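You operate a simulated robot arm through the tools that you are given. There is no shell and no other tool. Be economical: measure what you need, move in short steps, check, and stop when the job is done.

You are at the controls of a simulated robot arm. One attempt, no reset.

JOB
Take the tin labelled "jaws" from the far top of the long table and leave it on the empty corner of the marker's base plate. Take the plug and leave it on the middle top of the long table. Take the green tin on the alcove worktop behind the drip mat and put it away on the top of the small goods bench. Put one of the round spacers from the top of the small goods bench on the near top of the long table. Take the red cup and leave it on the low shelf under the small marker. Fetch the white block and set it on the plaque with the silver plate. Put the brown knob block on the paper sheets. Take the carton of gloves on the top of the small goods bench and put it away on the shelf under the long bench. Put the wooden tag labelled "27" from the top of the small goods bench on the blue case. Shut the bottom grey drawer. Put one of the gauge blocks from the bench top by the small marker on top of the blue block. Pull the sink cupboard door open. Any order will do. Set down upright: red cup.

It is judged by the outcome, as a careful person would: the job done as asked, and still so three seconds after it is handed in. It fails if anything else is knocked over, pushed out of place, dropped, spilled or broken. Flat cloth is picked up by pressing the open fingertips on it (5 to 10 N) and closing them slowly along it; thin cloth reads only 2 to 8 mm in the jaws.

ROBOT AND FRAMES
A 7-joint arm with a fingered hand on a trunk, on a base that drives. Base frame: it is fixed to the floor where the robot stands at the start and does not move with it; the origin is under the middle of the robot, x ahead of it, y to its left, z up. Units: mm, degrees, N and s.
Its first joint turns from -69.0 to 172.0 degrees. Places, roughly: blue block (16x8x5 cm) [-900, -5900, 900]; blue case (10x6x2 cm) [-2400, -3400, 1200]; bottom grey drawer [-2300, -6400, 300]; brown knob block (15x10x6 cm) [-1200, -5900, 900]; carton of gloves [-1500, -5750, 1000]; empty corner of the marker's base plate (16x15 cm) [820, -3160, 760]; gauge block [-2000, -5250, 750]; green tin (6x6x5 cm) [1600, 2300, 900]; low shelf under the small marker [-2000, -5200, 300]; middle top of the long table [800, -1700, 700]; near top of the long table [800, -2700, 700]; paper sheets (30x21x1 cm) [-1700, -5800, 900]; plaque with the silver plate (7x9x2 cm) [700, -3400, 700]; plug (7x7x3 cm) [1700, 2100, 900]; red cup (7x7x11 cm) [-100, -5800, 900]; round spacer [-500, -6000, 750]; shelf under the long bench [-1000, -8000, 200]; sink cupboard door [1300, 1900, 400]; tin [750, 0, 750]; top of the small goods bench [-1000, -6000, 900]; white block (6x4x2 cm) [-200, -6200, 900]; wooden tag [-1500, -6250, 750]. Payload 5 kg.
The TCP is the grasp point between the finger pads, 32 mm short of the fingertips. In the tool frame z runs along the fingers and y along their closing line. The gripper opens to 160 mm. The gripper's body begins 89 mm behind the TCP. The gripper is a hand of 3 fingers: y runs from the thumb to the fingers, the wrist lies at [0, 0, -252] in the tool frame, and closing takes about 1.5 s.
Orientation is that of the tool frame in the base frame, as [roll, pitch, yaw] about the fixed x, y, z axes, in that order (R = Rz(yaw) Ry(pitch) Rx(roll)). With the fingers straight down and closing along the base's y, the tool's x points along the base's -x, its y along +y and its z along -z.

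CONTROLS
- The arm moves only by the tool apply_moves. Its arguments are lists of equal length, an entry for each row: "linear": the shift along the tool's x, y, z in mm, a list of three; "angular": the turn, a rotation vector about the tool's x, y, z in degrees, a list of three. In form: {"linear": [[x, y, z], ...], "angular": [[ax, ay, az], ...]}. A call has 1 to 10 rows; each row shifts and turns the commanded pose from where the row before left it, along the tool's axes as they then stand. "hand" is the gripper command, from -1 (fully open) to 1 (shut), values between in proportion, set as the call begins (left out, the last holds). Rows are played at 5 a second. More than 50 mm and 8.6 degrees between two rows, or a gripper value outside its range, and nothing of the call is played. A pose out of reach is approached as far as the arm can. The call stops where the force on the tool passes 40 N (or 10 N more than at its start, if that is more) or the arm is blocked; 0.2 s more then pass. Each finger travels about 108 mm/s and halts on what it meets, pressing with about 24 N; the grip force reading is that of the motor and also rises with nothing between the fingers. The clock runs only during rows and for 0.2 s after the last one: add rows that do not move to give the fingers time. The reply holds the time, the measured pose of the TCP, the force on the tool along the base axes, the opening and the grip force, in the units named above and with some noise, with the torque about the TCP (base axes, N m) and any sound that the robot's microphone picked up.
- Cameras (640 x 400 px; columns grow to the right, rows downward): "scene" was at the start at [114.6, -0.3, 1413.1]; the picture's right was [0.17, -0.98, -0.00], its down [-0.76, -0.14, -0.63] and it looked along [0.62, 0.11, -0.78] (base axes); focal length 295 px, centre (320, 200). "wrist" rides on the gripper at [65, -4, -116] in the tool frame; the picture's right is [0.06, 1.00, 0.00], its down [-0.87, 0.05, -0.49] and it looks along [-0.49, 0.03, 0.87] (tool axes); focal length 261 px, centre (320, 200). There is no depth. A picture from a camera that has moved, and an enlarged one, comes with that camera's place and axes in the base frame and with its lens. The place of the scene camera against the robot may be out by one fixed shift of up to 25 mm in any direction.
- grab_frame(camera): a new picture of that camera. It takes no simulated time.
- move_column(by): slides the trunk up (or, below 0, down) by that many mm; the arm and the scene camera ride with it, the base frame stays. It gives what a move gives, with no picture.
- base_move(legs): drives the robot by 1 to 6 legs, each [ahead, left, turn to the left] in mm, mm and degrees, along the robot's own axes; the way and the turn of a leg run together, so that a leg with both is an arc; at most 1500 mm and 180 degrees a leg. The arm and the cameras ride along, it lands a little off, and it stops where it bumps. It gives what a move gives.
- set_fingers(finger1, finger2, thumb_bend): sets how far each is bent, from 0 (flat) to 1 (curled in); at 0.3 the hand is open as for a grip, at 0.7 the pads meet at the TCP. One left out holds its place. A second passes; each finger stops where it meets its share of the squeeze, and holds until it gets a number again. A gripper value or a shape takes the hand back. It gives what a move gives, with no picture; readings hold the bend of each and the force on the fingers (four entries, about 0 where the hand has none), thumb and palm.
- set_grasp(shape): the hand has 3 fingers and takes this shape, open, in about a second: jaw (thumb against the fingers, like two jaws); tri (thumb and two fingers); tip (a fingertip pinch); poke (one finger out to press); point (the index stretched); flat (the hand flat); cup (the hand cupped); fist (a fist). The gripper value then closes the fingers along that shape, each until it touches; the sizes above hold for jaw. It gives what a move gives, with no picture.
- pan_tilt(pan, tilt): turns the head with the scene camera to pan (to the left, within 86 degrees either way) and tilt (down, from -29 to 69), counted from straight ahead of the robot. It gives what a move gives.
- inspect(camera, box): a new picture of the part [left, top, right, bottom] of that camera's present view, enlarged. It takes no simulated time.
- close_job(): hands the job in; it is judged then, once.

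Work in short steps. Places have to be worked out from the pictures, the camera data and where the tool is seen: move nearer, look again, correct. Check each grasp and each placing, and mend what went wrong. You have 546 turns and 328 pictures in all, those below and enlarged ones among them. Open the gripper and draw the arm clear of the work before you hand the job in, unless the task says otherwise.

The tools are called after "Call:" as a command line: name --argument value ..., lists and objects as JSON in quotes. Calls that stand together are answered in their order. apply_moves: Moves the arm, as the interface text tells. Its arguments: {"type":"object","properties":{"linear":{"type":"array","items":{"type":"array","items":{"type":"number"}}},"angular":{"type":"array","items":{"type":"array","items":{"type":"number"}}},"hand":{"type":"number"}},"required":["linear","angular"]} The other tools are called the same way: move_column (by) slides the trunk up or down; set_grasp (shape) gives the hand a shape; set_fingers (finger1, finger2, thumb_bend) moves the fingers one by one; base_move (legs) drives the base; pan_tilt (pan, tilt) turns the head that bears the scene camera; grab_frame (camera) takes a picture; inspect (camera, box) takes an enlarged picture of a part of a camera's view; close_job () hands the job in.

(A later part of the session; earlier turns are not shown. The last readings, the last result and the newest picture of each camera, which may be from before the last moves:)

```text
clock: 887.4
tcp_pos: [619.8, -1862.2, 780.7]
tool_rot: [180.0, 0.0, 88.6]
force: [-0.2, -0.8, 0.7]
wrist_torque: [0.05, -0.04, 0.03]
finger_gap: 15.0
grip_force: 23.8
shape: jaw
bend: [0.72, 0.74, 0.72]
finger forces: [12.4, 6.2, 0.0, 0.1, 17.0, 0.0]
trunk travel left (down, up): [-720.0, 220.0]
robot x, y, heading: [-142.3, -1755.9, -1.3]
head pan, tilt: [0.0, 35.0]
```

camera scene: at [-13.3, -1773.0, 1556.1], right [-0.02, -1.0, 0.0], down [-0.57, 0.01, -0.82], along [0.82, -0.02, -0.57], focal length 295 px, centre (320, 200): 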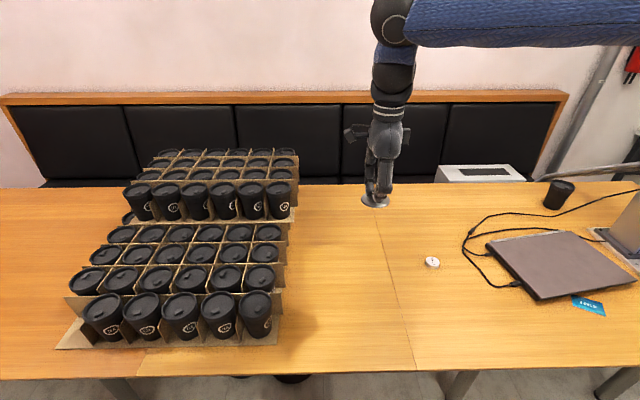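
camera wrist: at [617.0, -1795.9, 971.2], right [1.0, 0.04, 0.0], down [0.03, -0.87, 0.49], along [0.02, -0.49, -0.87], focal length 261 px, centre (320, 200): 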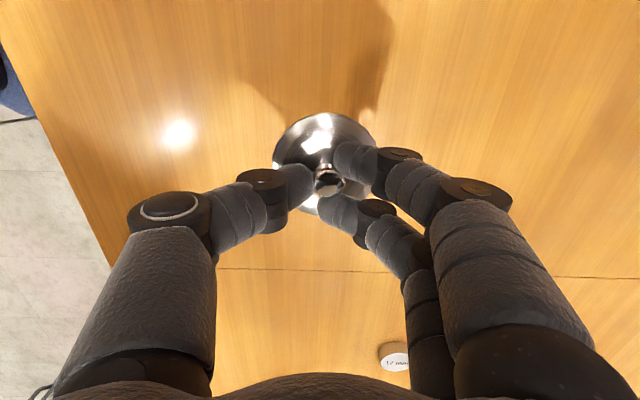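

A hint of contact; one more step.

Call:
apply_moves --linear '[[0, 0, 2], [0, 0, 0]]' --angular '[[0, 0, 0], [0, 0, 0]]'

Call:
inspect --camera "scene" --box '[320, 240, 400, 300]'

```text
clock: 888.0
tcp_pos: [619.4, -1862.4, 778.3]
tool_rot: [179.9, 0.0, 88.5]
force: [-0.7, -0.8, 5.4]
wrist_torque: [0.05, -0.14, 0.01]
finger_gap: 15.5
grip_force: 23.7
shape: jaw
bend: [0.73, 0.74, 0.72]
finger forces: [14.9, 6.3, 0.1, 0.0, 16.9, 0.1]
trunk travel left (down, up): [-720.0, 220.0]
robot x, y, heading: [-139.1, -1753.3, -1.1]
head pan, tilt: [0.0, 35.0]
```

```text
6.67 times, centred on (360, 270) of scene
camera zoom: at [-13.8, -1772.6, 1556.2], right [-0.02, -1.0, 0.0], down [-0.57, 0.01, -0.82], along [0.82, -0.02, -0.57], focal length 1968 px, centre (53, -267)
```

zoom: 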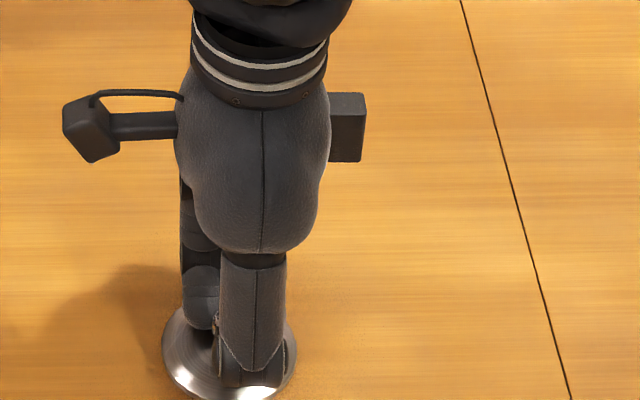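

Contact. I release and rise.

Call:
apply_moves --linear '[[0, 0, 0], [0, 0, 0], [0, 0, 0], [0, 0, 0], [0, 0, -15], [0, 0, -45], [0, 0, -45], [0, 0, -45], [0, 0, -45], [0, 0, 0]]' --angular '[[0, 0, 0], [0, 0, 0], [0, 0, 0], [0, 0, 0], [0, 0, 0], [0, 0, 0], [0, 0, 0], [0, 0, 0], [0, 0, 0], [0, 0, 0]]' --hand 0

Call:
inspect --camera "scene" --box '[300, 220, 420, 310]'

```text
clock: 890.2
tcp_pos: [620.7, -1861.4, 971.2]
tool_rot: [180.0, 0.0, 88.4]
force: [0.0, -0.1, 0.7]
wrist_torque: [0.03, 0.01, 0.01]
finger_gap: 79.2
grip_force: 0.0
shape: jaw
bend: [0.72, 0.72, 0.7]
finger forces: [0.0, 0.0, 0.0, 0.0, 0.0, 0.1]
trunk travel left (down, up): [-720.0, 220.0]
robot x, y, heading: [-140.7, -1751.4, -1.2]
head pan, tilt: [0.0, 35.0]
```

```text
4.44 times, centred on (360, 265) of scene
camera zoom: at [-12.2, -1773.1, 1555.9], right [-0.02, -1.0, 0.0], down [-0.57, 0.01, -0.82], along [0.82, -0.02, -0.57], focal length 1312 px, centre (142, -89)
```

zoom: 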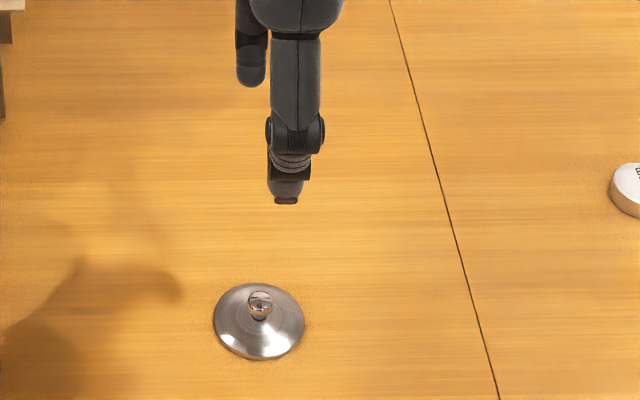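

Plug is placed on the middle top. I raise the hand and drive back north to face the sink cupboard.

Call:
apply_moves --linear '[[0, 0, -45], [0, 0, -45], [0, 0, -45], [0, 0, -45], [0, 0, -40], [0, 0, 0]]' --angular '[[0, 0, 0], [0, 0, 0], [0, 0, 0], [0, 0, 0], [0, 0, 0], [0, 0, 0]]' --hand -1

Call:
base_move --legs '[[0, 1450, 0], [0, 1450, 1], [0, 850, 0]]'

Call:
move_column --by -400

Call:
pan_tilt --pan 5 --tilt 20

Call:
grab_frame --camera "scene"

```text
clock: 891.6
tcp_pos: [621.7, -1862.4, 1192.7]
tool_rot: [179.9, 0.0, 88.4]
force: [0.5, -0.3, 0.4]
wrist_torque: [0.0, 0.02, -0.02]
finger_gap: 160.0
grip_force: 0.0
shape: jaw
bend: [0.3, 0.3, 0.3]
finger forces: [0.0, 0.0, 0.0, 0.1, 0.0, 0.0]
trunk travel left (down, up): [-720.0, 220.0]
robot x, y, heading: [-140.1, -1755.4, -1.3]
head pan, tilt: [0.0, 35.0]
```

```text
clock: 909.9
tcp_pos: [732.9, 1908.7, 1192.3]
tool_rot: [-179.9, 0.2, 87.7]
force: [0.3, 0.3, -0.2]
wrist_torque: [0.03, 0.0, 0.02]
finger_gap: 159.7
grip_force: 0.1
shape: jaw
bend: [0.3, 0.3, 0.3]
finger forces: [0.1, 0.0, 0.1, 0.0, 0.0, 0.0]
trunk travel left (down, up): [-720.0, 220.0]
robot x, y, heading: [-28.6, 2023.3, -2.2]
head pan, tilt: [0.0, 35.0]
```

```text
clock: 913.7
tcp_pos: [733.3, 1910.3, 793.3]
tool_rot: [179.9, 0.0, 87.7]
force: [0.0, -0.1, 0.1]
wrist_torque: [0.01, 0.0, 0.0]
finger_gap: 160.0
grip_force: 0.1
shape: jaw
bend: [0.3, 0.3, 0.3]
finger forces: [0.0, 0.0, 0.1, 0.0, 0.1, 0.0]
trunk travel left (down, up): [-320.0, 620.0]
robot x, y, heading: [-26.7, 2025.2, -2.0]
head pan, tilt: [0.0, 35.0]
```

```text
clock: 914.5
tcp_pos: [732.8, 1909.8, 792.8]
tool_rot: [-180.0, 0.0, 87.6]
force: [-0.5, 0.0, -0.5]
wrist_torque: [0.0, 0.02, -0.02]
finger_gap: 160.1
grip_force: 0.2
shape: jaw
bend: [0.3, 0.3, 0.3]
finger forces: [0.0, 0.0, 0.0, 0.1, 0.0, 0.0]
trunk travel left (down, up): [-320.0, 620.0]
robot x, y, heading: [-27.4, 2027.6, -2.1]
head pan, tilt: [5.0, 20.0]
```

```text
72 pictures are left
camera scene: at [106.4, 2014.9, 1179.9], right [0.05, -1.0, 0.0], down [-0.34, -0.02, -0.94], along [0.94, 0.05, -0.34], focal length 295 px, centre (320, 200)
```

scene: 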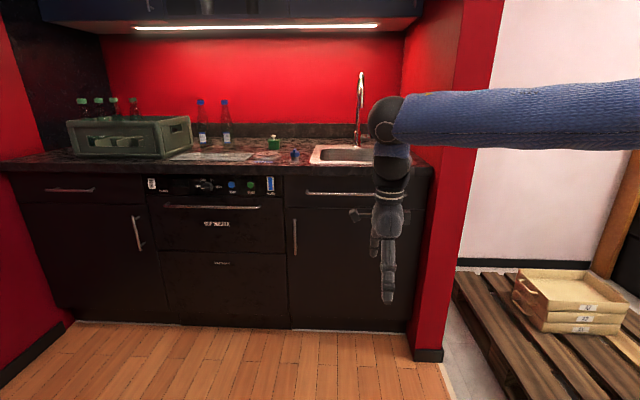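

The sink cupboard: a door with a vertical bar handle at (≈1225, 2184), z 523–693, hinged at the right. I rotate the hand back to its default and tilt it forward to grip the bar.

Call:
apply_moves --linear '[[0, 0, 0], [0, 0, 0], [0, 0, 0], [0, 0, 0], [0, 0, 0], [0, 0, 0], [0, 0, 0], [0, 0, 0], [0, 0, 0], [0, 0, 0]]' --angular '[[0, 0, -8.5], [0, 0, -8.5], [0, 0, -8.5], [0, 0, -8.5], [0, 0, -8.5], [0, 0, -8.5], [0, 0, -8.5], [0, 0, -8.5], [0, 0, -8.5], [0, 0, -8.5]]'

Call:
apply_moves --linear '[[0, 0, 0], [0, 0, 0], [0, 0, 0], [0, 0, 0], [0, 0, 0], [0, 0, 0], [0, 0, 0], [0, 0, 0], [0, 0, 0], [0, 0, 0]]' --angular '[[0, 0, -7], [0, -8.4, 0], [0, -8.4, 0], [0, -8.4, 0], [0, -8.4, 0], [0, -8.4, 0], [0, -8.4, 0], [0, -8.4, 0], [0, -8.4, 0], [0, 0, 0]]'

Call:
base_move --legs '[[0, 260, 2.2]]'

Call:
grab_frame --camera "scene"

Call:
grab_frame --camera "wrist"

```text
clock: 916.7
tcp_pos: [733.8, 1908.4, 792.8]
tool_rot: [-180.0, 0.0, 172.8]
force: [-0.9, 0.0, -0.2]
wrist_torque: [0.0, 0.0, 0.01]
finger_gap: 160.0
grip_force: 0.1
shape: jaw
bend: [0.3, 0.3, 0.3]
finger forces: [0.1, 0.0, 0.1, 0.0, 0.1, 0.0]
trunk travel left (down, up): [-320.0, 620.0]
robot x, y, heading: [-23.1, 2026.4, -2.2]
head pan, tilt: [5.0, 20.0]
```

```text
clock: 918.9
tcp_pos: [733.6, 1908.7, 792.5]
tool_rot: [180.0, 67.3, 179.7]
force: [-0.1, -0.9, -1.0]
wrist_torque: [-0.04, 0.01, 0.02]
finger_gap: 159.7
grip_force: 0.1
shape: jaw
bend: [0.3, 0.3, 0.3]
finger forces: [0.1, 0.0, 0.0, 0.0, 0.0, 0.0]
trunk travel left (down, up): [-320.0, 620.0]
robot x, y, heading: [-29.3, 2029.2, -1.9]
head pan, tilt: [5.0, 20.0]
```

```text
clock: 920.7
tcp_pos: [742.0, 2196.7, 793.2]
tool_rot: [-180.0, 67.2, -178.0]
force: [0.0, -0.1, 0.2]
wrist_torque: [-0.02, -0.04, -0.01]
finger_gap: 160.0
grip_force: 0.0
shape: jaw
bend: [0.3, 0.3, 0.3]
finger forces: [0.1, 0.1, 0.0, 0.0, 0.0, 0.1]
trunk travel left (down, up): [-320.0, 620.0]
robot x, y, heading: [-22.3, 2284.0, 0.4]
head pan, tilt: [5.0, 20.0]
```

```text
71 pictures are left
camera scene: at [110.3, 2278.4, 1180.0], right [0.09, -1.0, 0.0], down [-0.34, -0.03, -0.94], along [0.94, 0.09, -0.34], focal length 295 px, centre (320, 200)
```

scene: 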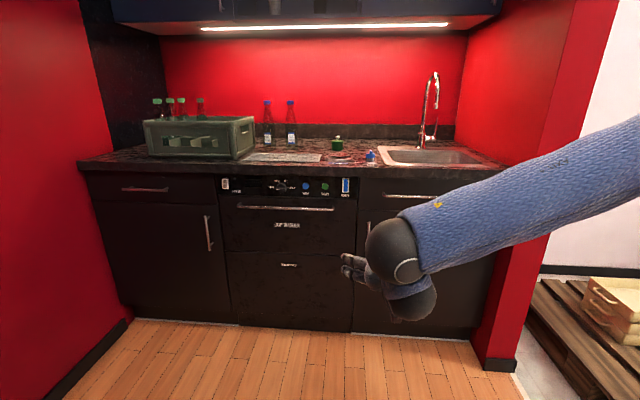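

```text
70 pictures are left
camera wrist: at [610.5, 2188.9, 778.5], right [-0.06, 1.0, -0.06], down [-0.12, 0.05, 0.99], along [0.99, 0.06, 0.12], focal length 261 px, centre (320, 200)
```

wrist: 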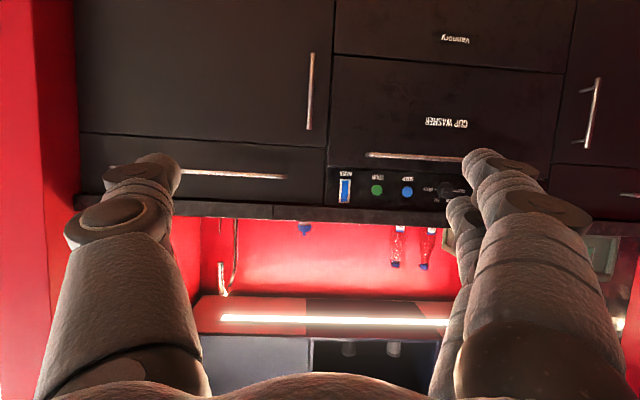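

Handle bar measured at y≈2187, z 523–690. I lower the trunk 183 mm, shift 10 mm right and drive ahead 400 mm.

Call:
move_column --by -183

Call:
base_move --legs '[[390, -10, 0]]'

Call:
grab_frame --camera "wrist"

```text
clock: 922.7
tcp_pos: [741.5, 2196.3, 610.7]
tool_rot: [-179.9, 67.2, -178.0]
force: [0.7, -0.5, 0.9]
wrist_torque: [0.01, 0.0, 0.0]
finger_gap: 159.9
grip_force: 0.1
shape: jaw
bend: [0.3, 0.3, 0.3]
finger forces: [0.0, 0.0, 0.0, 0.0, 0.0, 0.0]
trunk travel left (down, up): [-137.0, 803.0]
robot x, y, heading: [-21.9, 2284.3, 0.3]
head pan, tilt: [5.0, 20.0]
```

```text
clock: 925.2
tcp_pos: [1128.8, 2184.6, 610.3]
tool_rot: [-180.0, 67.2, -178.2]
force: [-2.0, -0.6, 0.1]
wrist_torque: [-0.02, -0.01, 0.0]
finger_gap: 159.9
grip_force: 0.1
shape: jaw
bend: [0.3, 0.3, 0.3]
finger forces: [0.0, 0.1, 0.1, 0.0, 0.1, 0.1]
trunk travel left (down, up): [-137.0, 803.0]
robot x, y, heading: [365.7, 2276.6, 0.1]
head pan, tilt: [5.0, 20.0]
```

```text
69 pictures are left
camera wrist: at [996.6, 2178.1, 595.4], right [-0.05, 1.0, -0.06], down [-0.12, 0.05, 0.99], along [0.99, 0.06, 0.12], focal length 261 px, centre (320, 200)
```

wrist: 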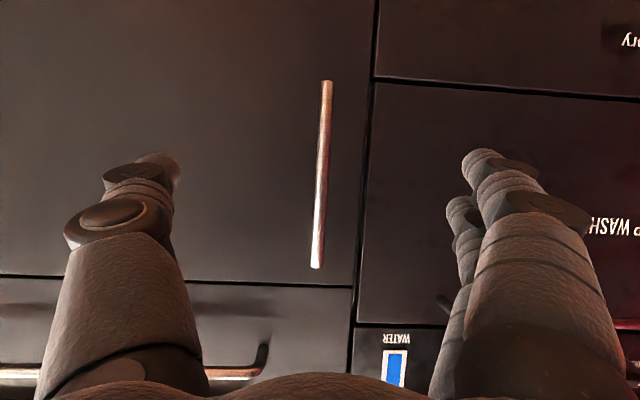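

Bar centre ≈(1228, 2192, 601). I narrow the opening, advance 88 mm with the arm, and check contact.

Call:
apply_moves --linear '[[-11.5, 3, 27], [-11.5, 4, 27], [-11.5, 0, 27], [0, 0, 0]]' --angular '[[0, 0, 0], [0, 0, 0], [0, 0, 0], [0, 0, 0]]' --hand 0

Call:
grab_frame --camera "wrist"

```text
clock: 926.2
tcp_pos: [1215.8, 2194.5, 609.8]
tool_rot: [-179.9, 67.2, -178.2]
force: [-0.5, -0.4, 1.2]
wrist_torque: [0.02, 0.01, -0.02]
finger_gap: 80.8
grip_force: 0.1
shape: jaw
bend: [0.72, 0.72, 0.7]
finger forces: [0.1, 0.1, 0.0, 0.1, 0.0, 0.1]
trunk travel left (down, up): [-137.0, 803.0]
robot x, y, heading: [363.8, 2271.5, 0.1]
head pan, tilt: [5.0, 20.0]
```

```text
68 pictures are left
camera wrist: at [1084.7, 2186.8, 596.1], right [-0.05, 1.0, -0.06], down [-0.12, 0.05, 0.99], along [0.99, 0.06, 0.12], focal length 261 px, centre (320, 200)
```

wrist: 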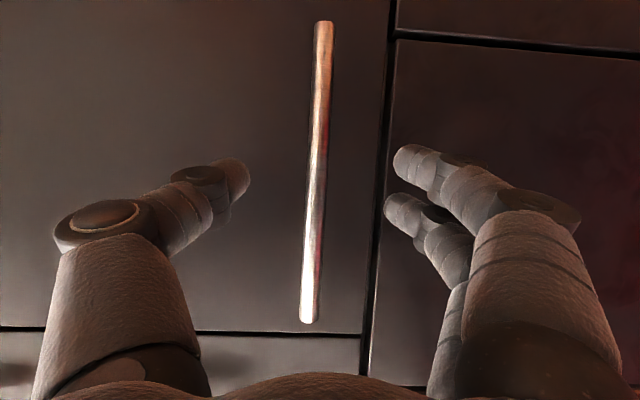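

The bar is between the fingers. I close on it.

Call:
apply_moves --linear '[[-2, 0, 5], [0, 0, 0], [0, 0, 0], [0, 0, 0], [0, 0, 0], [0, 0, 0], [0, 0, 0]]' --angular '[[0, 0, 0], [0, 0, 0], [0, 0, 0], [0, 0, 0], [0, 0, 0], [0, 0, 0], [0, 0, 0]]' --hand 1

Call:
grab_frame --camera "wrist"

```text
clock: 927.8
tcp_pos: [1222.3, 2194.5, 610.2]
tool_rot: [-179.8, 67.2, -178.2]
force: [0.5, -0.4, -2.0]
wrist_torque: [0.06, 0.11, -0.02]
finger_gap: 2.7
grip_force: 24.1
shape: jaw
bend: [0.7, 0.66, 0.71]
finger forces: [11.1, 7.7, 0.0, 0.0, 18.4, 0.0]
trunk travel left (down, up): [-137.0, 803.0]
robot x, y, heading: [367.3, 2273.9, 0.0]
head pan, tilt: [5.0, 20.0]
```

```text
67 pictures are left
camera wrist: at [1090.3, 2187.2, 595.6], right [-0.05, 1.0, -0.06], down [-0.12, 0.05, 0.99], along [0.99, 0.06, 0.12], focal length 261 px, centre (320, 200)
```

wrist: 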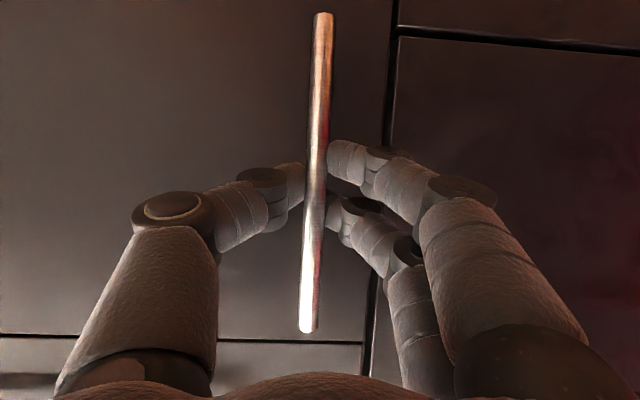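

Gripped. I pull by backing the base along the door's arc (hinge at the right, radius ≈500).

Call:
base_move --legs '[[-90, -8, 0], [-85, -24, 0]]'

Call:
grab_frame --camera "scene"

```text
clock: 929.6
tcp_pos: [1046.2, 2163.4, 610.5]
tool_rot: [-179.9, 67.3, -178.3]
force: [13.4, -31.2, 1.9]
wrist_torque: [-0.26, -0.04, -0.33]
finger_gap: 2.8
grip_force: 24.0
shape: jaw
bend: [0.71, 0.67, 0.7]
finger forces: [3.9, 8.8, 0.1, 0.0, 32.6, 0.0]
trunk travel left (down, up): [-137.0, 803.0]
robot x, y, heading: [189.3, 2243.2, -0.0]
head pan, tilt: [5.0, 20.0]
```

```text
66 pictures are left
camera scene: at [322.1, 2235.1, 997.0], right [0.09, -1.0, 0.0], down [-0.34, -0.03, -0.94], along [0.94, 0.08, -0.34], focal length 295 px, centre (320, 200)
```

scene: 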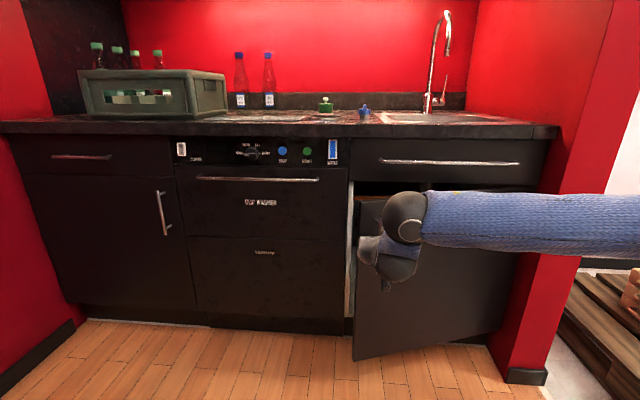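

The door is opening. I follow the arc with more sideways motion.

Call:
base_move --legs '[[-30, -30, 0], [-55, -40, 0]]'

Call:
base_move --legs '[[-50, -50, 0], [-40, -50, 0]]'

Call:
grab_frame --camera "scene"

```text
clock: 931.0
tcp_pos: [962.7, 2092.6, 611.6]
tool_rot: [-179.8, 67.3, -178.0]
force: [-0.7, -0.9, -0.3]
wrist_torque: [-0.03, -0.01, 0.02]
finger_gap: 0.0
grip_force: 23.9
shape: jaw
bend: [0.72, 0.69, 0.72]
finger forces: [0.1, 0.1, 0.0, 0.0, 0.0, 0.0]
trunk travel left (down, up): [-137.0, 803.0]
robot x, y, heading: [106.3, 2167.7, -0.1]
head pan, tilt: [5.0, 20.0]
```

```text
clock: 932.6
tcp_pos: [872.7, 1990.9, 610.7]
tool_rot: [-179.8, 67.3, -177.9]
force: [-0.2, 0.6, -0.6]
wrist_torque: [0.01, -0.03, -0.04]
finger_gap: 0.1
grip_force: 23.3
shape: jaw
bend: [0.72, 0.69, 0.72]
finger forces: [0.1, 0.0, 0.0, 0.0, 0.0, 0.0]
trunk travel left (down, up): [-137.0, 803.0]
robot x, y, heading: [16.5, 2069.4, 0.3]
head pan, tilt: [5.0, 20.0]
```

```text
65 pictures are left
camera scene: at [147.7, 2065.0, 997.0], right [0.09, -1.0, 0.0], down [-0.34, -0.03, -0.94], along [0.94, 0.09, -0.34], focal length 295 px, centre (320, 200)
```

scene: 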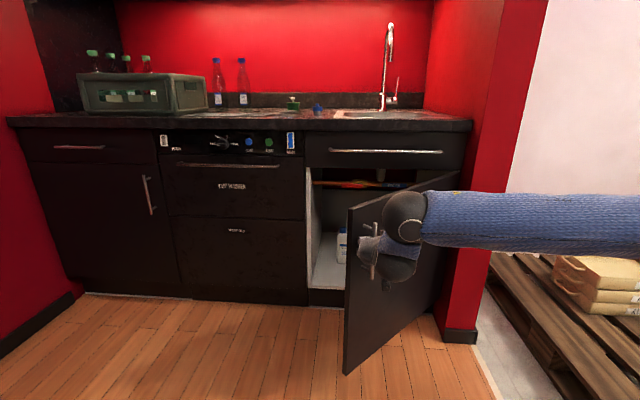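

The hand slipped off but the door stands ~45° open. I go round to its inner side and push it wider.

Call:
base_move --legs '[[0, 200, 0], [130, 0, 0], [0, -200, 0], [0, -150, 0]]'

Call:
grab_frame --camera "scene"

```text
clock: 933.7
tcp_pos: [879.9, 2037.0, 611.4]
tool_rot: [-179.1, 67.6, -178.2]
force: [14.9, -14.4, -3.2]
wrist_torque: [0.09, -0.03, 0.17]
finger_gap: 0.4
grip_force: 23.7
shape: jaw
bend: [0.72, 0.71, 0.71]
finger forces: [4.1, 0.1, 0.1, 0.0, 28.0, 0.1]
trunk travel left (down, up): [-137.0, 803.0]
robot x, y, heading: [18.5, 2125.3, 0.3]
head pan, tilt: [5.0, 20.0]
stopped in leg 1: the force on the tool passed its limit at 48 N (the readings are from after the stop); the commanded pose is now the measured one
```

```text
64 pictures are left
camera scene: at [149.3, 2118.3, 996.8], right [0.09, -1.0, 0.0], down [-0.34, -0.03, -0.94], along [0.94, 0.09, -0.34], focal length 295 px, centre (320, 200)
```

scene: 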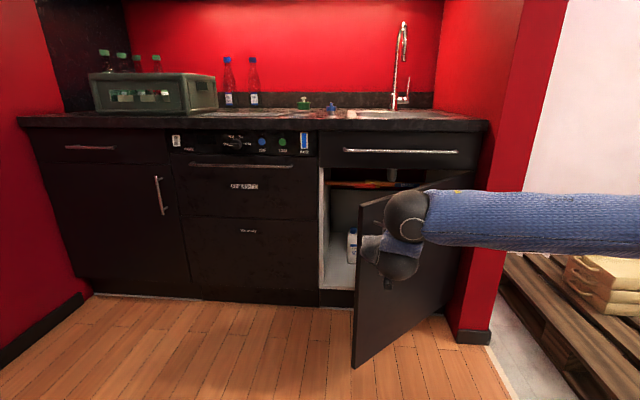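

The fingers touched the handle. I back off 120 mm first, then go around.

Call:
base_move --legs '[[-120, -10, 0], [0, 190, 0], [280, 0, 0]]'

Call:
grab_frame --camera "scene"

```text
clock: 934.4
tcp_pos: [872.0, 2029.0, 613.1]
tool_rot: [-178.8, 67.7, -178.5]
force: [13.8, -11.8, -3.6]
wrist_torque: [0.09, -0.04, 0.14]
finger_gap: 0.0
grip_force: 24.4
shape: jaw
bend: [0.72, 0.71, 0.71]
finger forces: [4.0, 0.0, 0.0, 0.0, 26.4, 0.1]
trunk travel left (down, up): [-137.0, 803.0]
robot x, y, heading: [6.1, 2121.5, 0.0]
head pan, tilt: [5.0, 20.0]
stopped in leg 1: the force on the tool passed its limit at 45 N (the readings are from after the stop); the commanded pose is now the measured one
```

```text
63 pictures are left
camera scene: at [139.9, 2116.7, 996.8], right [0.09, -1.0, 0.0], down [-0.34, -0.03, -0.94], along [0.94, 0.08, -0.34], focal length 295 px, centre (320, 200)
```

scene: 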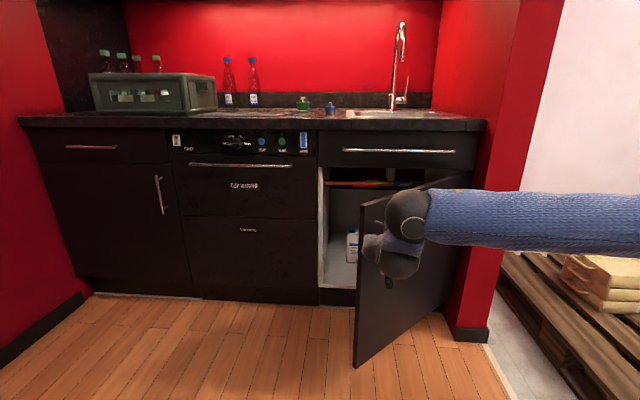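

The thumb seems hooked behind the bar, so I use that: pull along the arc (back and right equally).

Call:
base_move --legs '[[-40, -50, 0], [-40, -60, 0], [-30, -70, 0], [-20, -70, 0]]'

Call:
grab_frame --camera "scene"

```text
clock: 937.3
tcp_pos: [740.8, 1782.8, 615.1]
tool_rot: [-178.7, 67.7, -178.3]
force: [-5.0, 4.1, 3.5]
wrist_torque: [0.58, -0.06, 1.94]
finger_gap: 0.0
grip_force: 23.9
shape: jaw
bend: [0.67, 0.66, 0.71]
finger forces: [40.1, 20.3, 0.0, 0.1, 11.9, 0.0]
trunk travel left (down, up): [-137.0, 803.0]
robot x, y, heading: [-125.4, 1873.4, 0.1]
head pan, tilt: [5.0, 20.0]
```

```text
62 pictures are left
camera scene: at [8.0, 1867.1, 997.0], right [0.09, -1.0, 0.0], down [-0.34, -0.03, -0.94], along [0.94, 0.08, -0.34], focal length 295 px, centre (320, 200)
```

scene: 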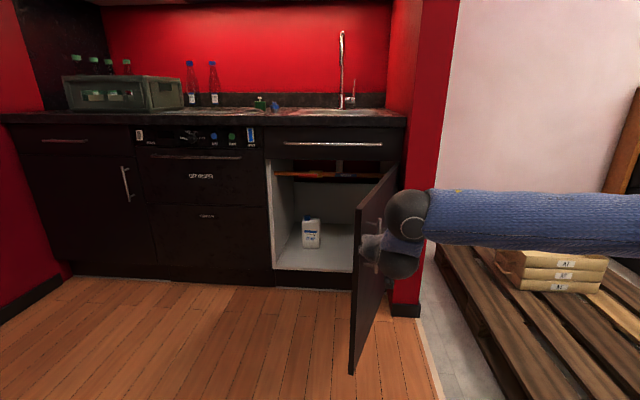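

The door stands about 80° open. I open the fingers and withdraw straight back.

Call:
apply_moves --linear '[[0, 0, 0], [0, 0, 0], [0, 0, 0], [0, 0, 0], [0, 0, 0]]' --angular '[[0, 0, 0], [0, 0, 0], [0, 0, 0], [0, 0, 0], [0, 0, 0]]' --hand 0.2

Call:
base_move --legs '[[-150, 0, 0]]'

Call:
grab_frame --camera "scene"

```text
clock: 938.5
tcp_pos: [740.7, 1782.0, 615.1]
tool_rot: [-178.9, 67.9, -178.4]
force: [-0.4, 0.3, 0.2]
wrist_torque: [-0.02, 0.01, 0.02]
finger_gap: 63.6
grip_force: 0.0
shape: jaw
bend: [0.73, 0.73, 0.7]
finger forces: [0.5, 0.5, 0.0, 0.0, 0.1, 0.0]
trunk travel left (down, up): [-137.0, 803.0]
robot x, y, heading: [-121.7, 1872.9, -0.0]
head pan, tilt: [5.0, 20.0]
```

```text
clock: 939.9
tcp_pos: [594.2, 1779.3, 615.3]
tool_rot: [-178.9, 67.8, -178.5]
force: [-1.1, -0.2, -0.7]
wrist_torque: [0.01, -0.05, -0.01]
finger_gap: 63.8
grip_force: 0.0
shape: jaw
bend: [0.73, 0.73, 0.7]
finger forces: [0.0, 0.1, 0.0, 0.0, 0.0, 0.0]
trunk travel left (down, up): [-137.0, 803.0]
robot x, y, heading: [-272.5, 1871.5, -0.1]
head pan, tilt: [5.0, 20.0]
```

```text
61 pictures are left
camera scene: at [-138.9, 1866.2, 996.9], right [0.09, -1.0, 0.0], down [-0.34, -0.03, -0.94], along [0.94, 0.08, -0.34], focal length 295 px, centre (320, 200)
```

scene: 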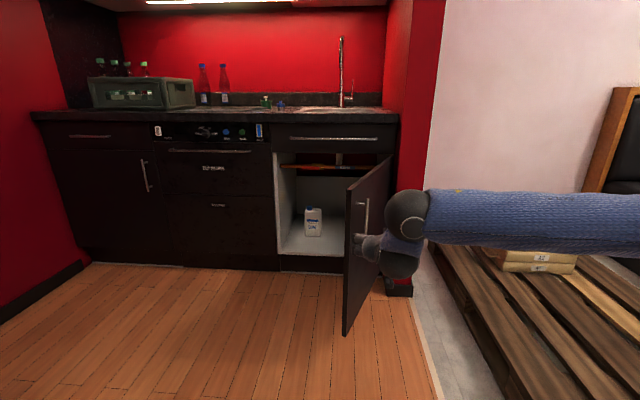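

The door stays open. Now the green tin: I straighten the hand, move left, raise the trunk to just under normal, and approach the worktop.

Call:
apply_moves --linear '[[0, 0, 0], [0, 0, 0], [0, 0, 0], [0, 0, 0], [0, 0, 0], [0, 0, 0], [0, 0, 0], [0, 0, 0], [0, 0, 0]]' --angular '[[0, 8.4, 0], [0, 8.4, 0], [0, 8.4, 0], [0, 8.4, 0], [0, 8.4, 0], [0, 8.4, 0], [0, 8.4, 0], [0, 8.4, 0], [0, 0, 0]]' --hand -1

Call:
move_column --by 400

Call:
move_column --by 50

Call:
base_move --legs '[[0, 560, 0], [1000, 0, 0]]'

Call:
pan_tilt --pan 0 --tilt 35

Call:
grab_frame --camera "scene"

```text
clock: 941.9
tcp_pos: [593.3, 1780.2, 615.0]
tool_rot: [-179.6, 0.4, -179.6]
force: [0.2, 0.2, 0.0]
wrist_torque: [0.0, -0.01, 0.0]
finger_gap: 159.9
grip_force: 0.0
shape: jaw
bend: [0.3, 0.3, 0.3]
finger forces: [0.0, 0.0, 0.0, 0.1, 0.0, 0.0]
trunk travel left (down, up): [-137.0, 803.0]
robot x, y, heading: [-274.3, 1868.2, 0.1]
head pan, tilt: [5.0, 20.0]
```

```text
clock: 945.7
tcp_pos: [592.6, 1780.2, 1015.5]
tool_rot: [-179.6, 0.5, -179.6]
force: [-0.8, -0.6, -0.5]
wrist_torque: [-0.01, -0.03, 0.04]
finger_gap: 159.9
grip_force: 0.0
shape: jaw
bend: [0.3, 0.3, 0.3]
finger forces: [0.0, 0.1, 0.0, 0.1, 0.0, 0.0]
trunk travel left (down, up): [-537.0, 403.0]
robot x, y, heading: [-270.6, 1873.4, 0.1]
head pan, tilt: [5.0, 20.0]
```

```text
clock: 946.6
tcp_pos: [591.9, 1778.8, 1064.7]
tool_rot: [-179.5, 0.6, -179.6]
force: [0.0, -0.7, 0.0]
wrist_torque: [-0.01, 0.01, 0.02]
finger_gap: 159.9
grip_force: 0.1
shape: jaw
bend: [0.3, 0.3, 0.3]
finger forces: [0.0, 0.1, 0.0, 0.0, 0.0, 0.1]
trunk travel left (down, up): [-587.0, 353.0]
robot x, y, heading: [-273.2, 1873.1, 0.2]
head pan, tilt: [5.0, 20.0]
```

```text
clock: 954.6
tcp_pos: [1594.8, 2314.1, 1063.9]
tool_rot: [-179.6, 0.6, 179.6]
force: [0.8, -0.2, 0.5]
wrist_torque: [0.0, 0.0, 0.03]
finger_gap: 159.9
grip_force: 0.0
shape: jaw
bend: [0.3, 0.3, 0.3]
finger forces: [0.0, 0.0, 0.0, 0.0, 0.1, 0.1]
trunk travel left (down, up): [-587.0, 353.0]
robot x, y, heading: [730.9, 2425.3, -0.8]
head pan, tilt: [5.0, 20.0]
```

```text
clock: 955.4
tcp_pos: [1594.3, 2315.3, 1065.0]
tool_rot: [-179.5, 0.5, 179.4]
force: [-0.1, -0.1, 0.3]
wrist_torque: [0.0, -0.01, -0.02]
finger_gap: 159.8
grip_force: 0.0
shape: jaw
bend: [0.3, 0.3, 0.3]
finger forces: [0.0, 0.1, 0.1, 0.0, 0.0, 0.0]
trunk travel left (down, up): [-587.0, 353.0]
robot x, y, heading: [732.5, 2421.3, -0.7]
head pan, tilt: [0.0, 35.0]
```

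```text
60 pictures are left
camera scene: at [859.2, 2405.2, 1423.2], right [-0.02, -1.0, 0.0], down [-0.57, 0.01, -0.82], along [0.82, -0.01, -0.57], focal length 295 px, centre (320, 200)
```

scene: 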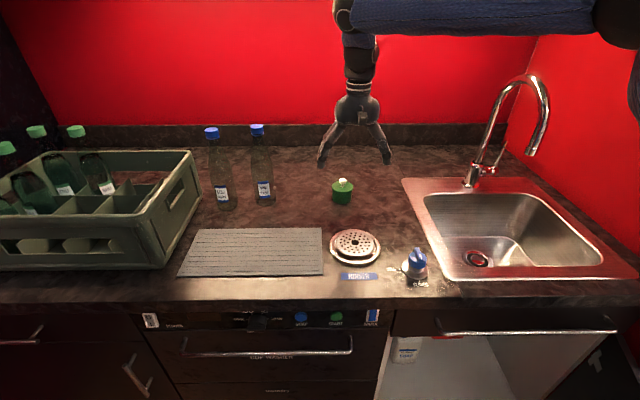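

The hand is nearly above the tin. I take a wrist view to centre it.

Call:
grab_frame --camera "wrist"

```text
59 pictures are left
camera wrist: at [1528.8, 2312.9, 1180.5], right [-0.05, 1.0, -0.01], down [0.86, 0.05, 0.5], along [0.5, 0.02, -0.87], focal length 261 px, centre (320, 200)
```

wrist: 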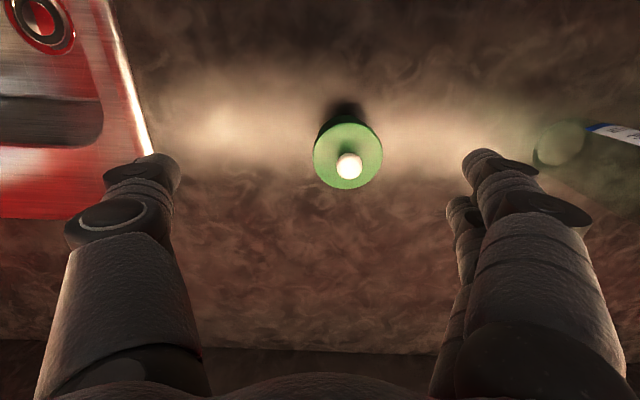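

The tin is at ≈(1612, 2341), top z≈950. I centre over it and descend to TCP≈938.

Call:
apply_moves --linear '[[-9, 13, 30], [-9, 13, 30], [0, 0, 30], [0, 0, 20], [0, 0, 0]]' --angular '[[0, 0, 0], [0, 0, 0], [0, 0, 0], [0, 0, 0], [0, 0, 0]]'

Call:
grab_frame --camera "wrist"

```text
clock: 956.6
tcp_pos: [1614.5, 2340.4, 955.2]
tool_rot: [-179.6, 0.6, 179.6]
force: [0.3, -0.6, 1.0]
wrist_torque: [0.01, 0.0, 0.0]
finger_gap: 160.0
grip_force: 0.1
shape: jaw
bend: [0.3, 0.3, 0.3]
finger forces: [0.0, 0.0, 0.0, 0.1, 0.0, 0.0]
trunk travel left (down, up): [-587.0, 353.0]
robot x, y, heading: [729.9, 2421.2, -0.9]
head pan, tilt: [0.0, 35.0]
```

```text
58 pictures are left
camera wrist: at [1549.2, 2337.6, 1070.0], right [-0.05, 1.0, -0.01], down [0.86, 0.05, 0.5], along [0.5, 0.02, -0.87], focal length 261 px, centre (320, 200)
```

wrist: 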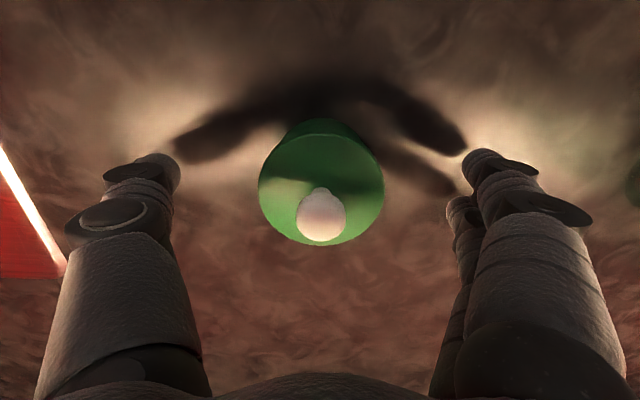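

I correct 8 mm, lower 20 mm more, and close on the tin.

Call:
apply_moves --linear '[[8, 0, 10], [0, 0, 10], [0, 0, 4], [0, 0, 0]]' --angular '[[0, 0, 0], [0, 0, 0], [0, 0, 0], [0, 0, 0]]'

Call:
apply_moves --linear '[[0, 0, 0], [0, 0, 0], [0, 0, 0], [0, 0, 0], [0, 0, 0], [0, 0, 0], [0, 0, 0]]' --angular '[[0, 0, 0], [0, 0, 0], [0, 0, 0], [0, 0, 0], [0, 0, 0], [0, 0, 0], [0, 0, 0]]' --hand 1

Call:
grab_frame --camera "wrist"

Call:
inspect --camera "scene" --box '[290, 120, 400, 220]'

```text
clock: 957.4
tcp_pos: [1606.9, 2339.3, 938.9]
tool_rot: [-179.8, 1.0, 179.3]
force: [-6.8, -4.2, 20.7]
wrist_torque: [1.09, 0.31, 0.27]
finger_gap: 159.4
grip_force: 0.0
shape: jaw
bend: [0.3, 0.3, 0.3]
finger forces: [11.9, 5.3, 0.0, 0.0, 4.3, 0.0]
trunk travel left (down, up): [-587.0, 353.0]
robot x, y, heading: [731.0, 2419.7, -1.0]
head pan, tilt: [0.0, 35.0]
stopped in row 3: the force on the tool passed its limit at 46 N (the readings are from after the stop); the commanded pose is now the measured one
```

```text
clock: 957.9
tcp_pos: [1610.0, 2340.7, 943.8]
tool_rot: [179.9, 1.5, 179.4]
force: [-1.0, 0.3, 37.7]
wrist_torque: [0.1, 0.33, -0.03]
finger_gap: 111.2
grip_force: 24.0
shape: jaw
bend: [0.68, 0.69, 0.63]
finger forces: [12.2, 6.9, 0.0, 0.0, 18.9, 0.0]
trunk travel left (down, up): [-587.0, 353.0]
robot x, y, heading: [731.4, 2422.2, -1.0]
head pan, tilt: [0.0, 35.0]
stopped in row 2: the force on the tool passed its limit at 43 N (the readings are from after the stop); the commanded pose is now the measured one
```

```text
57 pictures are left
camera wrist: at [1541.6, 2338.9, 1059.0], right [-0.05, 1.0, 0.0], down [0.86, 0.04, 0.51], along [0.51, 0.03, -0.86], focal length 261 px, centre (320, 200)
```

wrist: 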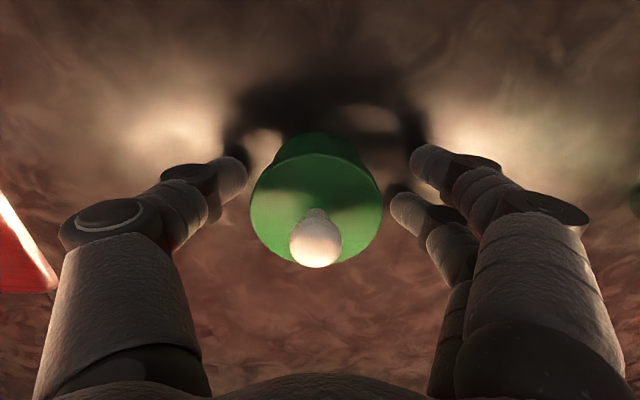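

```text
4.00 times, centred on (345, 170) of scene
camera zoom: at [856.4, 2405.1, 1423.6], right [-0.02, -1.0, 0.0], down [-0.57, 0.01, -0.82], along [0.82, -0.01, -0.57], focal length 1181 px, centre (220, 320)
```

zoom: 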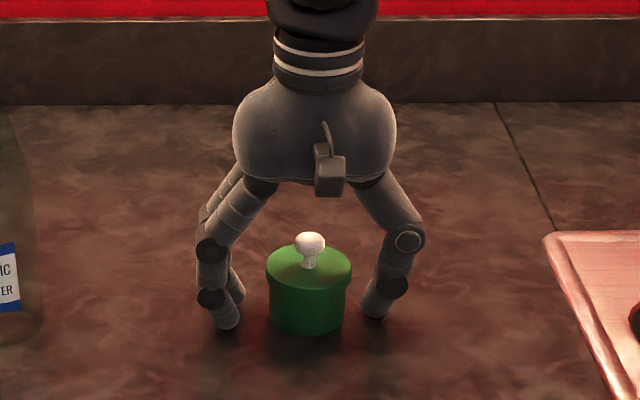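

The fingertips reached the counter (z≈907). I rise 8 mm and then close.

Call:
apply_moves --linear '[[0, 0, -5], [0, 0, -5], [0, 0, 0]]' --angular '[[0, 0, 0], [0, 0, 0], [0, 0, 0]]' --hand -0.1

Call:
apply_moves --linear '[[0, 0, 0], [0, 0, 0], [0, 0, 0], [0, 0, 0], [0, 0, 0], [0, 0, 0]]' --angular '[[0, -1.5, 0], [0, 0, 0], [0, 0, 0], [0, 0, 0], [0, 0, 0], [0, 0, 0]]' --hand 1

Call:
apply_moves --linear '[[0, 0, -10], [0, 0, -20], [0, 0, -30], [0, 0, 0]]' --angular '[[0, 0, 0], [0, 0, 0], [0, 0, 0], [0, 0, 0]]'

Call:
inspect --camera "scene" --box '[290, 120, 400, 220]'

```text
clock: 958.7
tcp_pos: [1610.5, 2340.2, 947.8]
tool_rot: [-179.7, 1.1, 179.4]
force: [-0.6, 0.9, 0.4]
wrist_torque: [-0.01, -0.01, 0.02]
finger_gap: 105.1
grip_force: 24.3
shape: jaw
bend: [0.69, 0.69, 0.64]
finger forces: [0.0, 0.0, 0.1, 0.0, 0.0, 0.0]
trunk travel left (down, up): [-587.0, 353.0]
robot x, y, heading: [732.5, 2421.4, -0.8]
head pan, tilt: [0.0, 35.0]
```

```text
clock: 960.1
tcp_pos: [1610.1, 2341.3, 947.3]
tool_rot: [-179.9, 2.6, 179.4]
force: [-0.3, 0.3, 0.7]
wrist_torque: [0.0, -0.01, 0.01]
finger_gap: 105.2
grip_force: 24.7
shape: jaw
bend: [0.69, 0.69, 0.64]
finger forces: [0.0, 0.1, 0.0, 0.0, 0.0, 0.0]
trunk travel left (down, up): [-587.0, 353.0]
robot x, y, heading: [731.4, 2421.8, -0.8]
head pan, tilt: [0.0, 35.0]
```

```text
clock: 961.1
tcp_pos: [1607.8, 2341.3, 1008.7]
tool_rot: [-179.9, 2.6, 179.3]
force: [0.0, -0.8, 0.8]
wrist_torque: [0.03, 0.03, 0.01]
finger_gap: 105.1
grip_force: 24.0
shape: jaw
bend: [0.69, 0.69, 0.64]
finger forces: [0.1, 0.0, 0.0, 0.1, 0.0, 0.0]
trunk travel left (down, up): [-587.0, 353.0]
robot x, y, heading: [730.3, 2421.2, -1.1]
head pan, tilt: [0.0, 35.0]
```

```text
4.00 times, centred on (345, 170) of scene
camera zoom: at [860.1, 2404.6, 1422.9], right [-0.02, -1.0, 0.0], down [-0.57, 0.01, -0.82], along [0.82, -0.01, -0.57], focal length 1181 px, centre (220, 320)
```

zoom: 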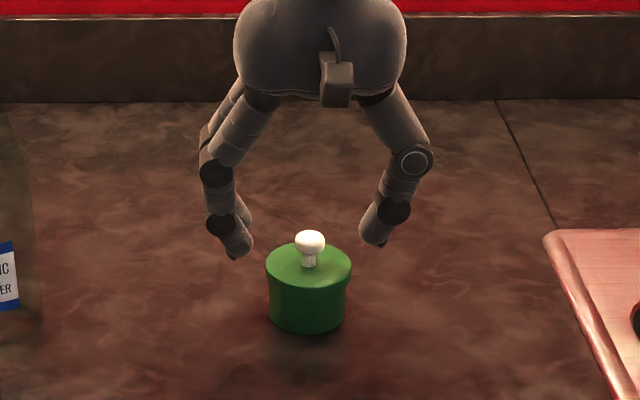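

The fingers latched at 105 mm after the stop. I reopen fully, level the hand, descend to TCP≈948 and close afresh.

Call:
apply_moves --linear '[[0, 0, 0], [0, 0, 0], [0, 0, 0], [0, 0, 0]]' --angular '[[0, 2.6, 0], [0, 0, 0], [0, 0, 0], [0, 0, 0]]' --hand -1

Call:
apply_moves --linear '[[0, 0, 30], [0, 0, 25], [0, 0, 5], [0, 0, 0]]' --angular '[[0, 0, 0], [0, 0, 0], [0, 0, 0], [0, 0, 0]]'

Call:
apply_moves --linear '[[0, 0, 0], [0, 0, 0], [0, 0, 0], [0, 0, 0], [0, 0, 0], [0, 0, 0], [0, 0, 0]]' --angular '[[0, 0, 0], [0, 0, 0], [0, 0, 0], [0, 0, 0], [0, 0, 0], [0, 0, 0], [0, 0, 0]]' --hand 1

Call:
inspect --camera "scene" --box '[290, 120, 400, 220]'

```text
clock: 962.1
tcp_pos: [1607.6, 2339.9, 1009.2]
tool_rot: [-179.9, 0.0, 179.3]
force: [-0.3, 0.7, -0.6]
wrist_torque: [0.01, 0.04, -0.01]
finger_gap: 159.8
grip_force: 0.0
shape: jaw
bend: [0.3, 0.3, 0.3]
finger forces: [0.0, 0.0, 0.1, 0.0, 0.0, 0.0]
trunk travel left (down, up): [-587.0, 353.0]
robot x, y, heading: [728.2, 2418.7, -0.9]
head pan, tilt: [0.0, 35.0]
```

```text
clock: 963.1
tcp_pos: [1606.0, 2341.1, 950.2]
tool_rot: [-180.0, 0.0, 179.4]
force: [-0.5, 0.3, 0.2]
wrist_torque: [0.0, 0.01, 0.0]
finger_gap: 159.9
grip_force: 0.0
shape: jaw
bend: [0.3, 0.3, 0.3]
finger forces: [0.0, 0.0, 0.1, 0.0, 0.0, 0.1]
trunk travel left (down, up): [-587.0, 353.0]
robot x, y, heading: [731.1, 2423.6, -0.8]
head pan, tilt: [0.0, 35.0]
```

```text
clock: 964.7
tcp_pos: [1606.9, 2341.1, 949.1]
tool_rot: [-179.9, 0.0, 179.4]
force: [-0.3, 0.2, -0.5]
wrist_torque: [0.0, 0.05, 0.03]
finger_gap: 45.0
grip_force: 23.5
shape: jaw
bend: [0.73, 0.73, 0.7]
finger forces: [10.1, 11.0, 0.0, 0.1, 21.4, 0.0]
trunk travel left (down, up): [-587.0, 353.0]
robot x, y, heading: [730.3, 2419.1, -1.0]
head pan, tilt: [0.0, 35.0]
heard: snap
```

```text
4.00 times, centred on (345, 170) of scene
camera zoom: at [859.3, 2405.0, 1423.1], right [-0.02, -1.0, 0.0], down [-0.57, 0.01, -0.82], along [0.82, -0.01, -0.57], focal length 1181 px, centre (220, 320)
```

zoom: 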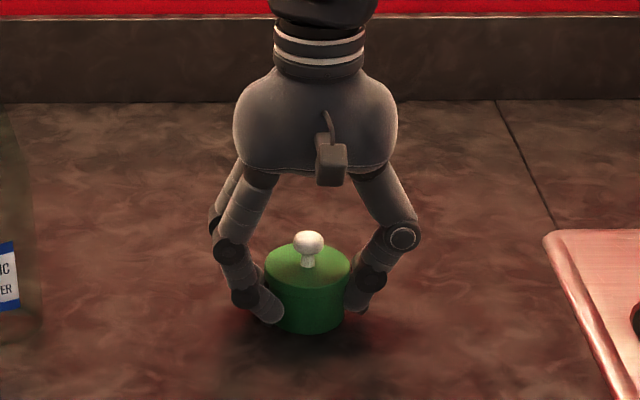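

A "snap" was heard, but the tin looks intact and is gripped on its body (45 mm, 24 N). I lift and inspect it.

Call:
apply_moves --linear '[[0, 0, -8], [0, 0, -20], [0, 0, -30], [0, 0, -20], [0, 0, 0]]' --angular '[[0, 0, 0], [0, 0, 0], [0, 0, 0], [0, 0, 0], [0, 0, 0]]'

Call:
inspect --camera "scene" --box '[290, 100, 400, 220]'

Call:
grab_frame --camera "wrist"

```text
clock: 965.9
tcp_pos: [1608.1, 2339.2, 1027.3]
tool_rot: [-179.9, 0.1, 179.4]
force: [0.8, 0.4, -0.7]
wrist_torque: [0.01, 0.0, -0.02]
finger_gap: 45.1
grip_force: 23.9
shape: jaw
bend: [0.73, 0.73, 0.7]
finger forces: [10.1, 10.9, 0.1, 0.0, 21.4, 0.0]
trunk travel left (down, up): [-587.0, 353.0]
robot x, y, heading: [731.1, 2416.1, -0.7]
head pan, tilt: [0.0, 35.0]
```

```text
3.33 times, centred on (345, 160) of scene
camera zoom: at [859.7, 2404.8, 1423.0], right [-0.02, -1.0, 0.0], down [-0.57, 0.01, -0.82], along [0.82, -0.01, -0.57], focal length 984 px, centre (237, 333)
```

zoom: 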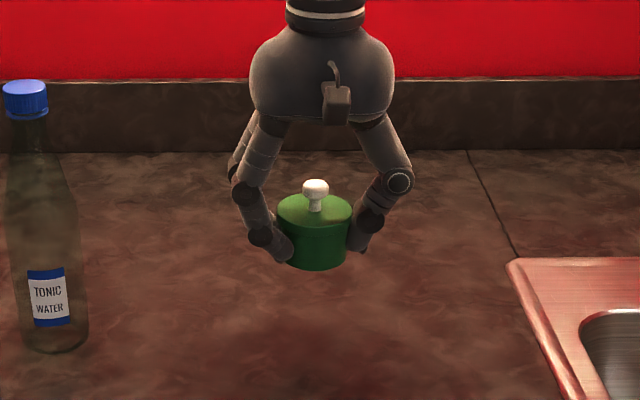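

```text
52 pictures are left
camera wrist: at [1543.7, 2337.4, 1142.6], right [-0.05, 1.0, 0.0], down [0.87, 0.05, 0.49], along [0.49, 0.02, -0.87], focal length 261 px, centre (320, 200)
```

wrist: 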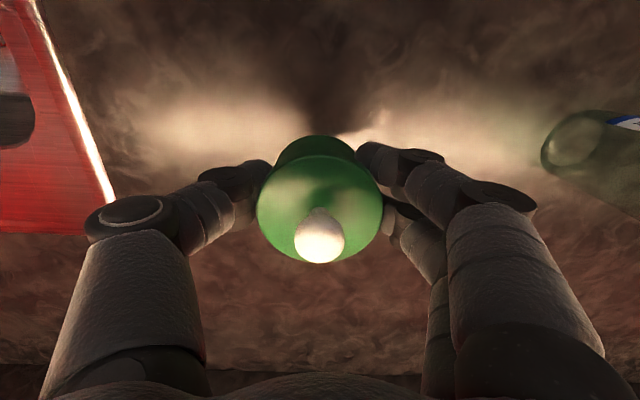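

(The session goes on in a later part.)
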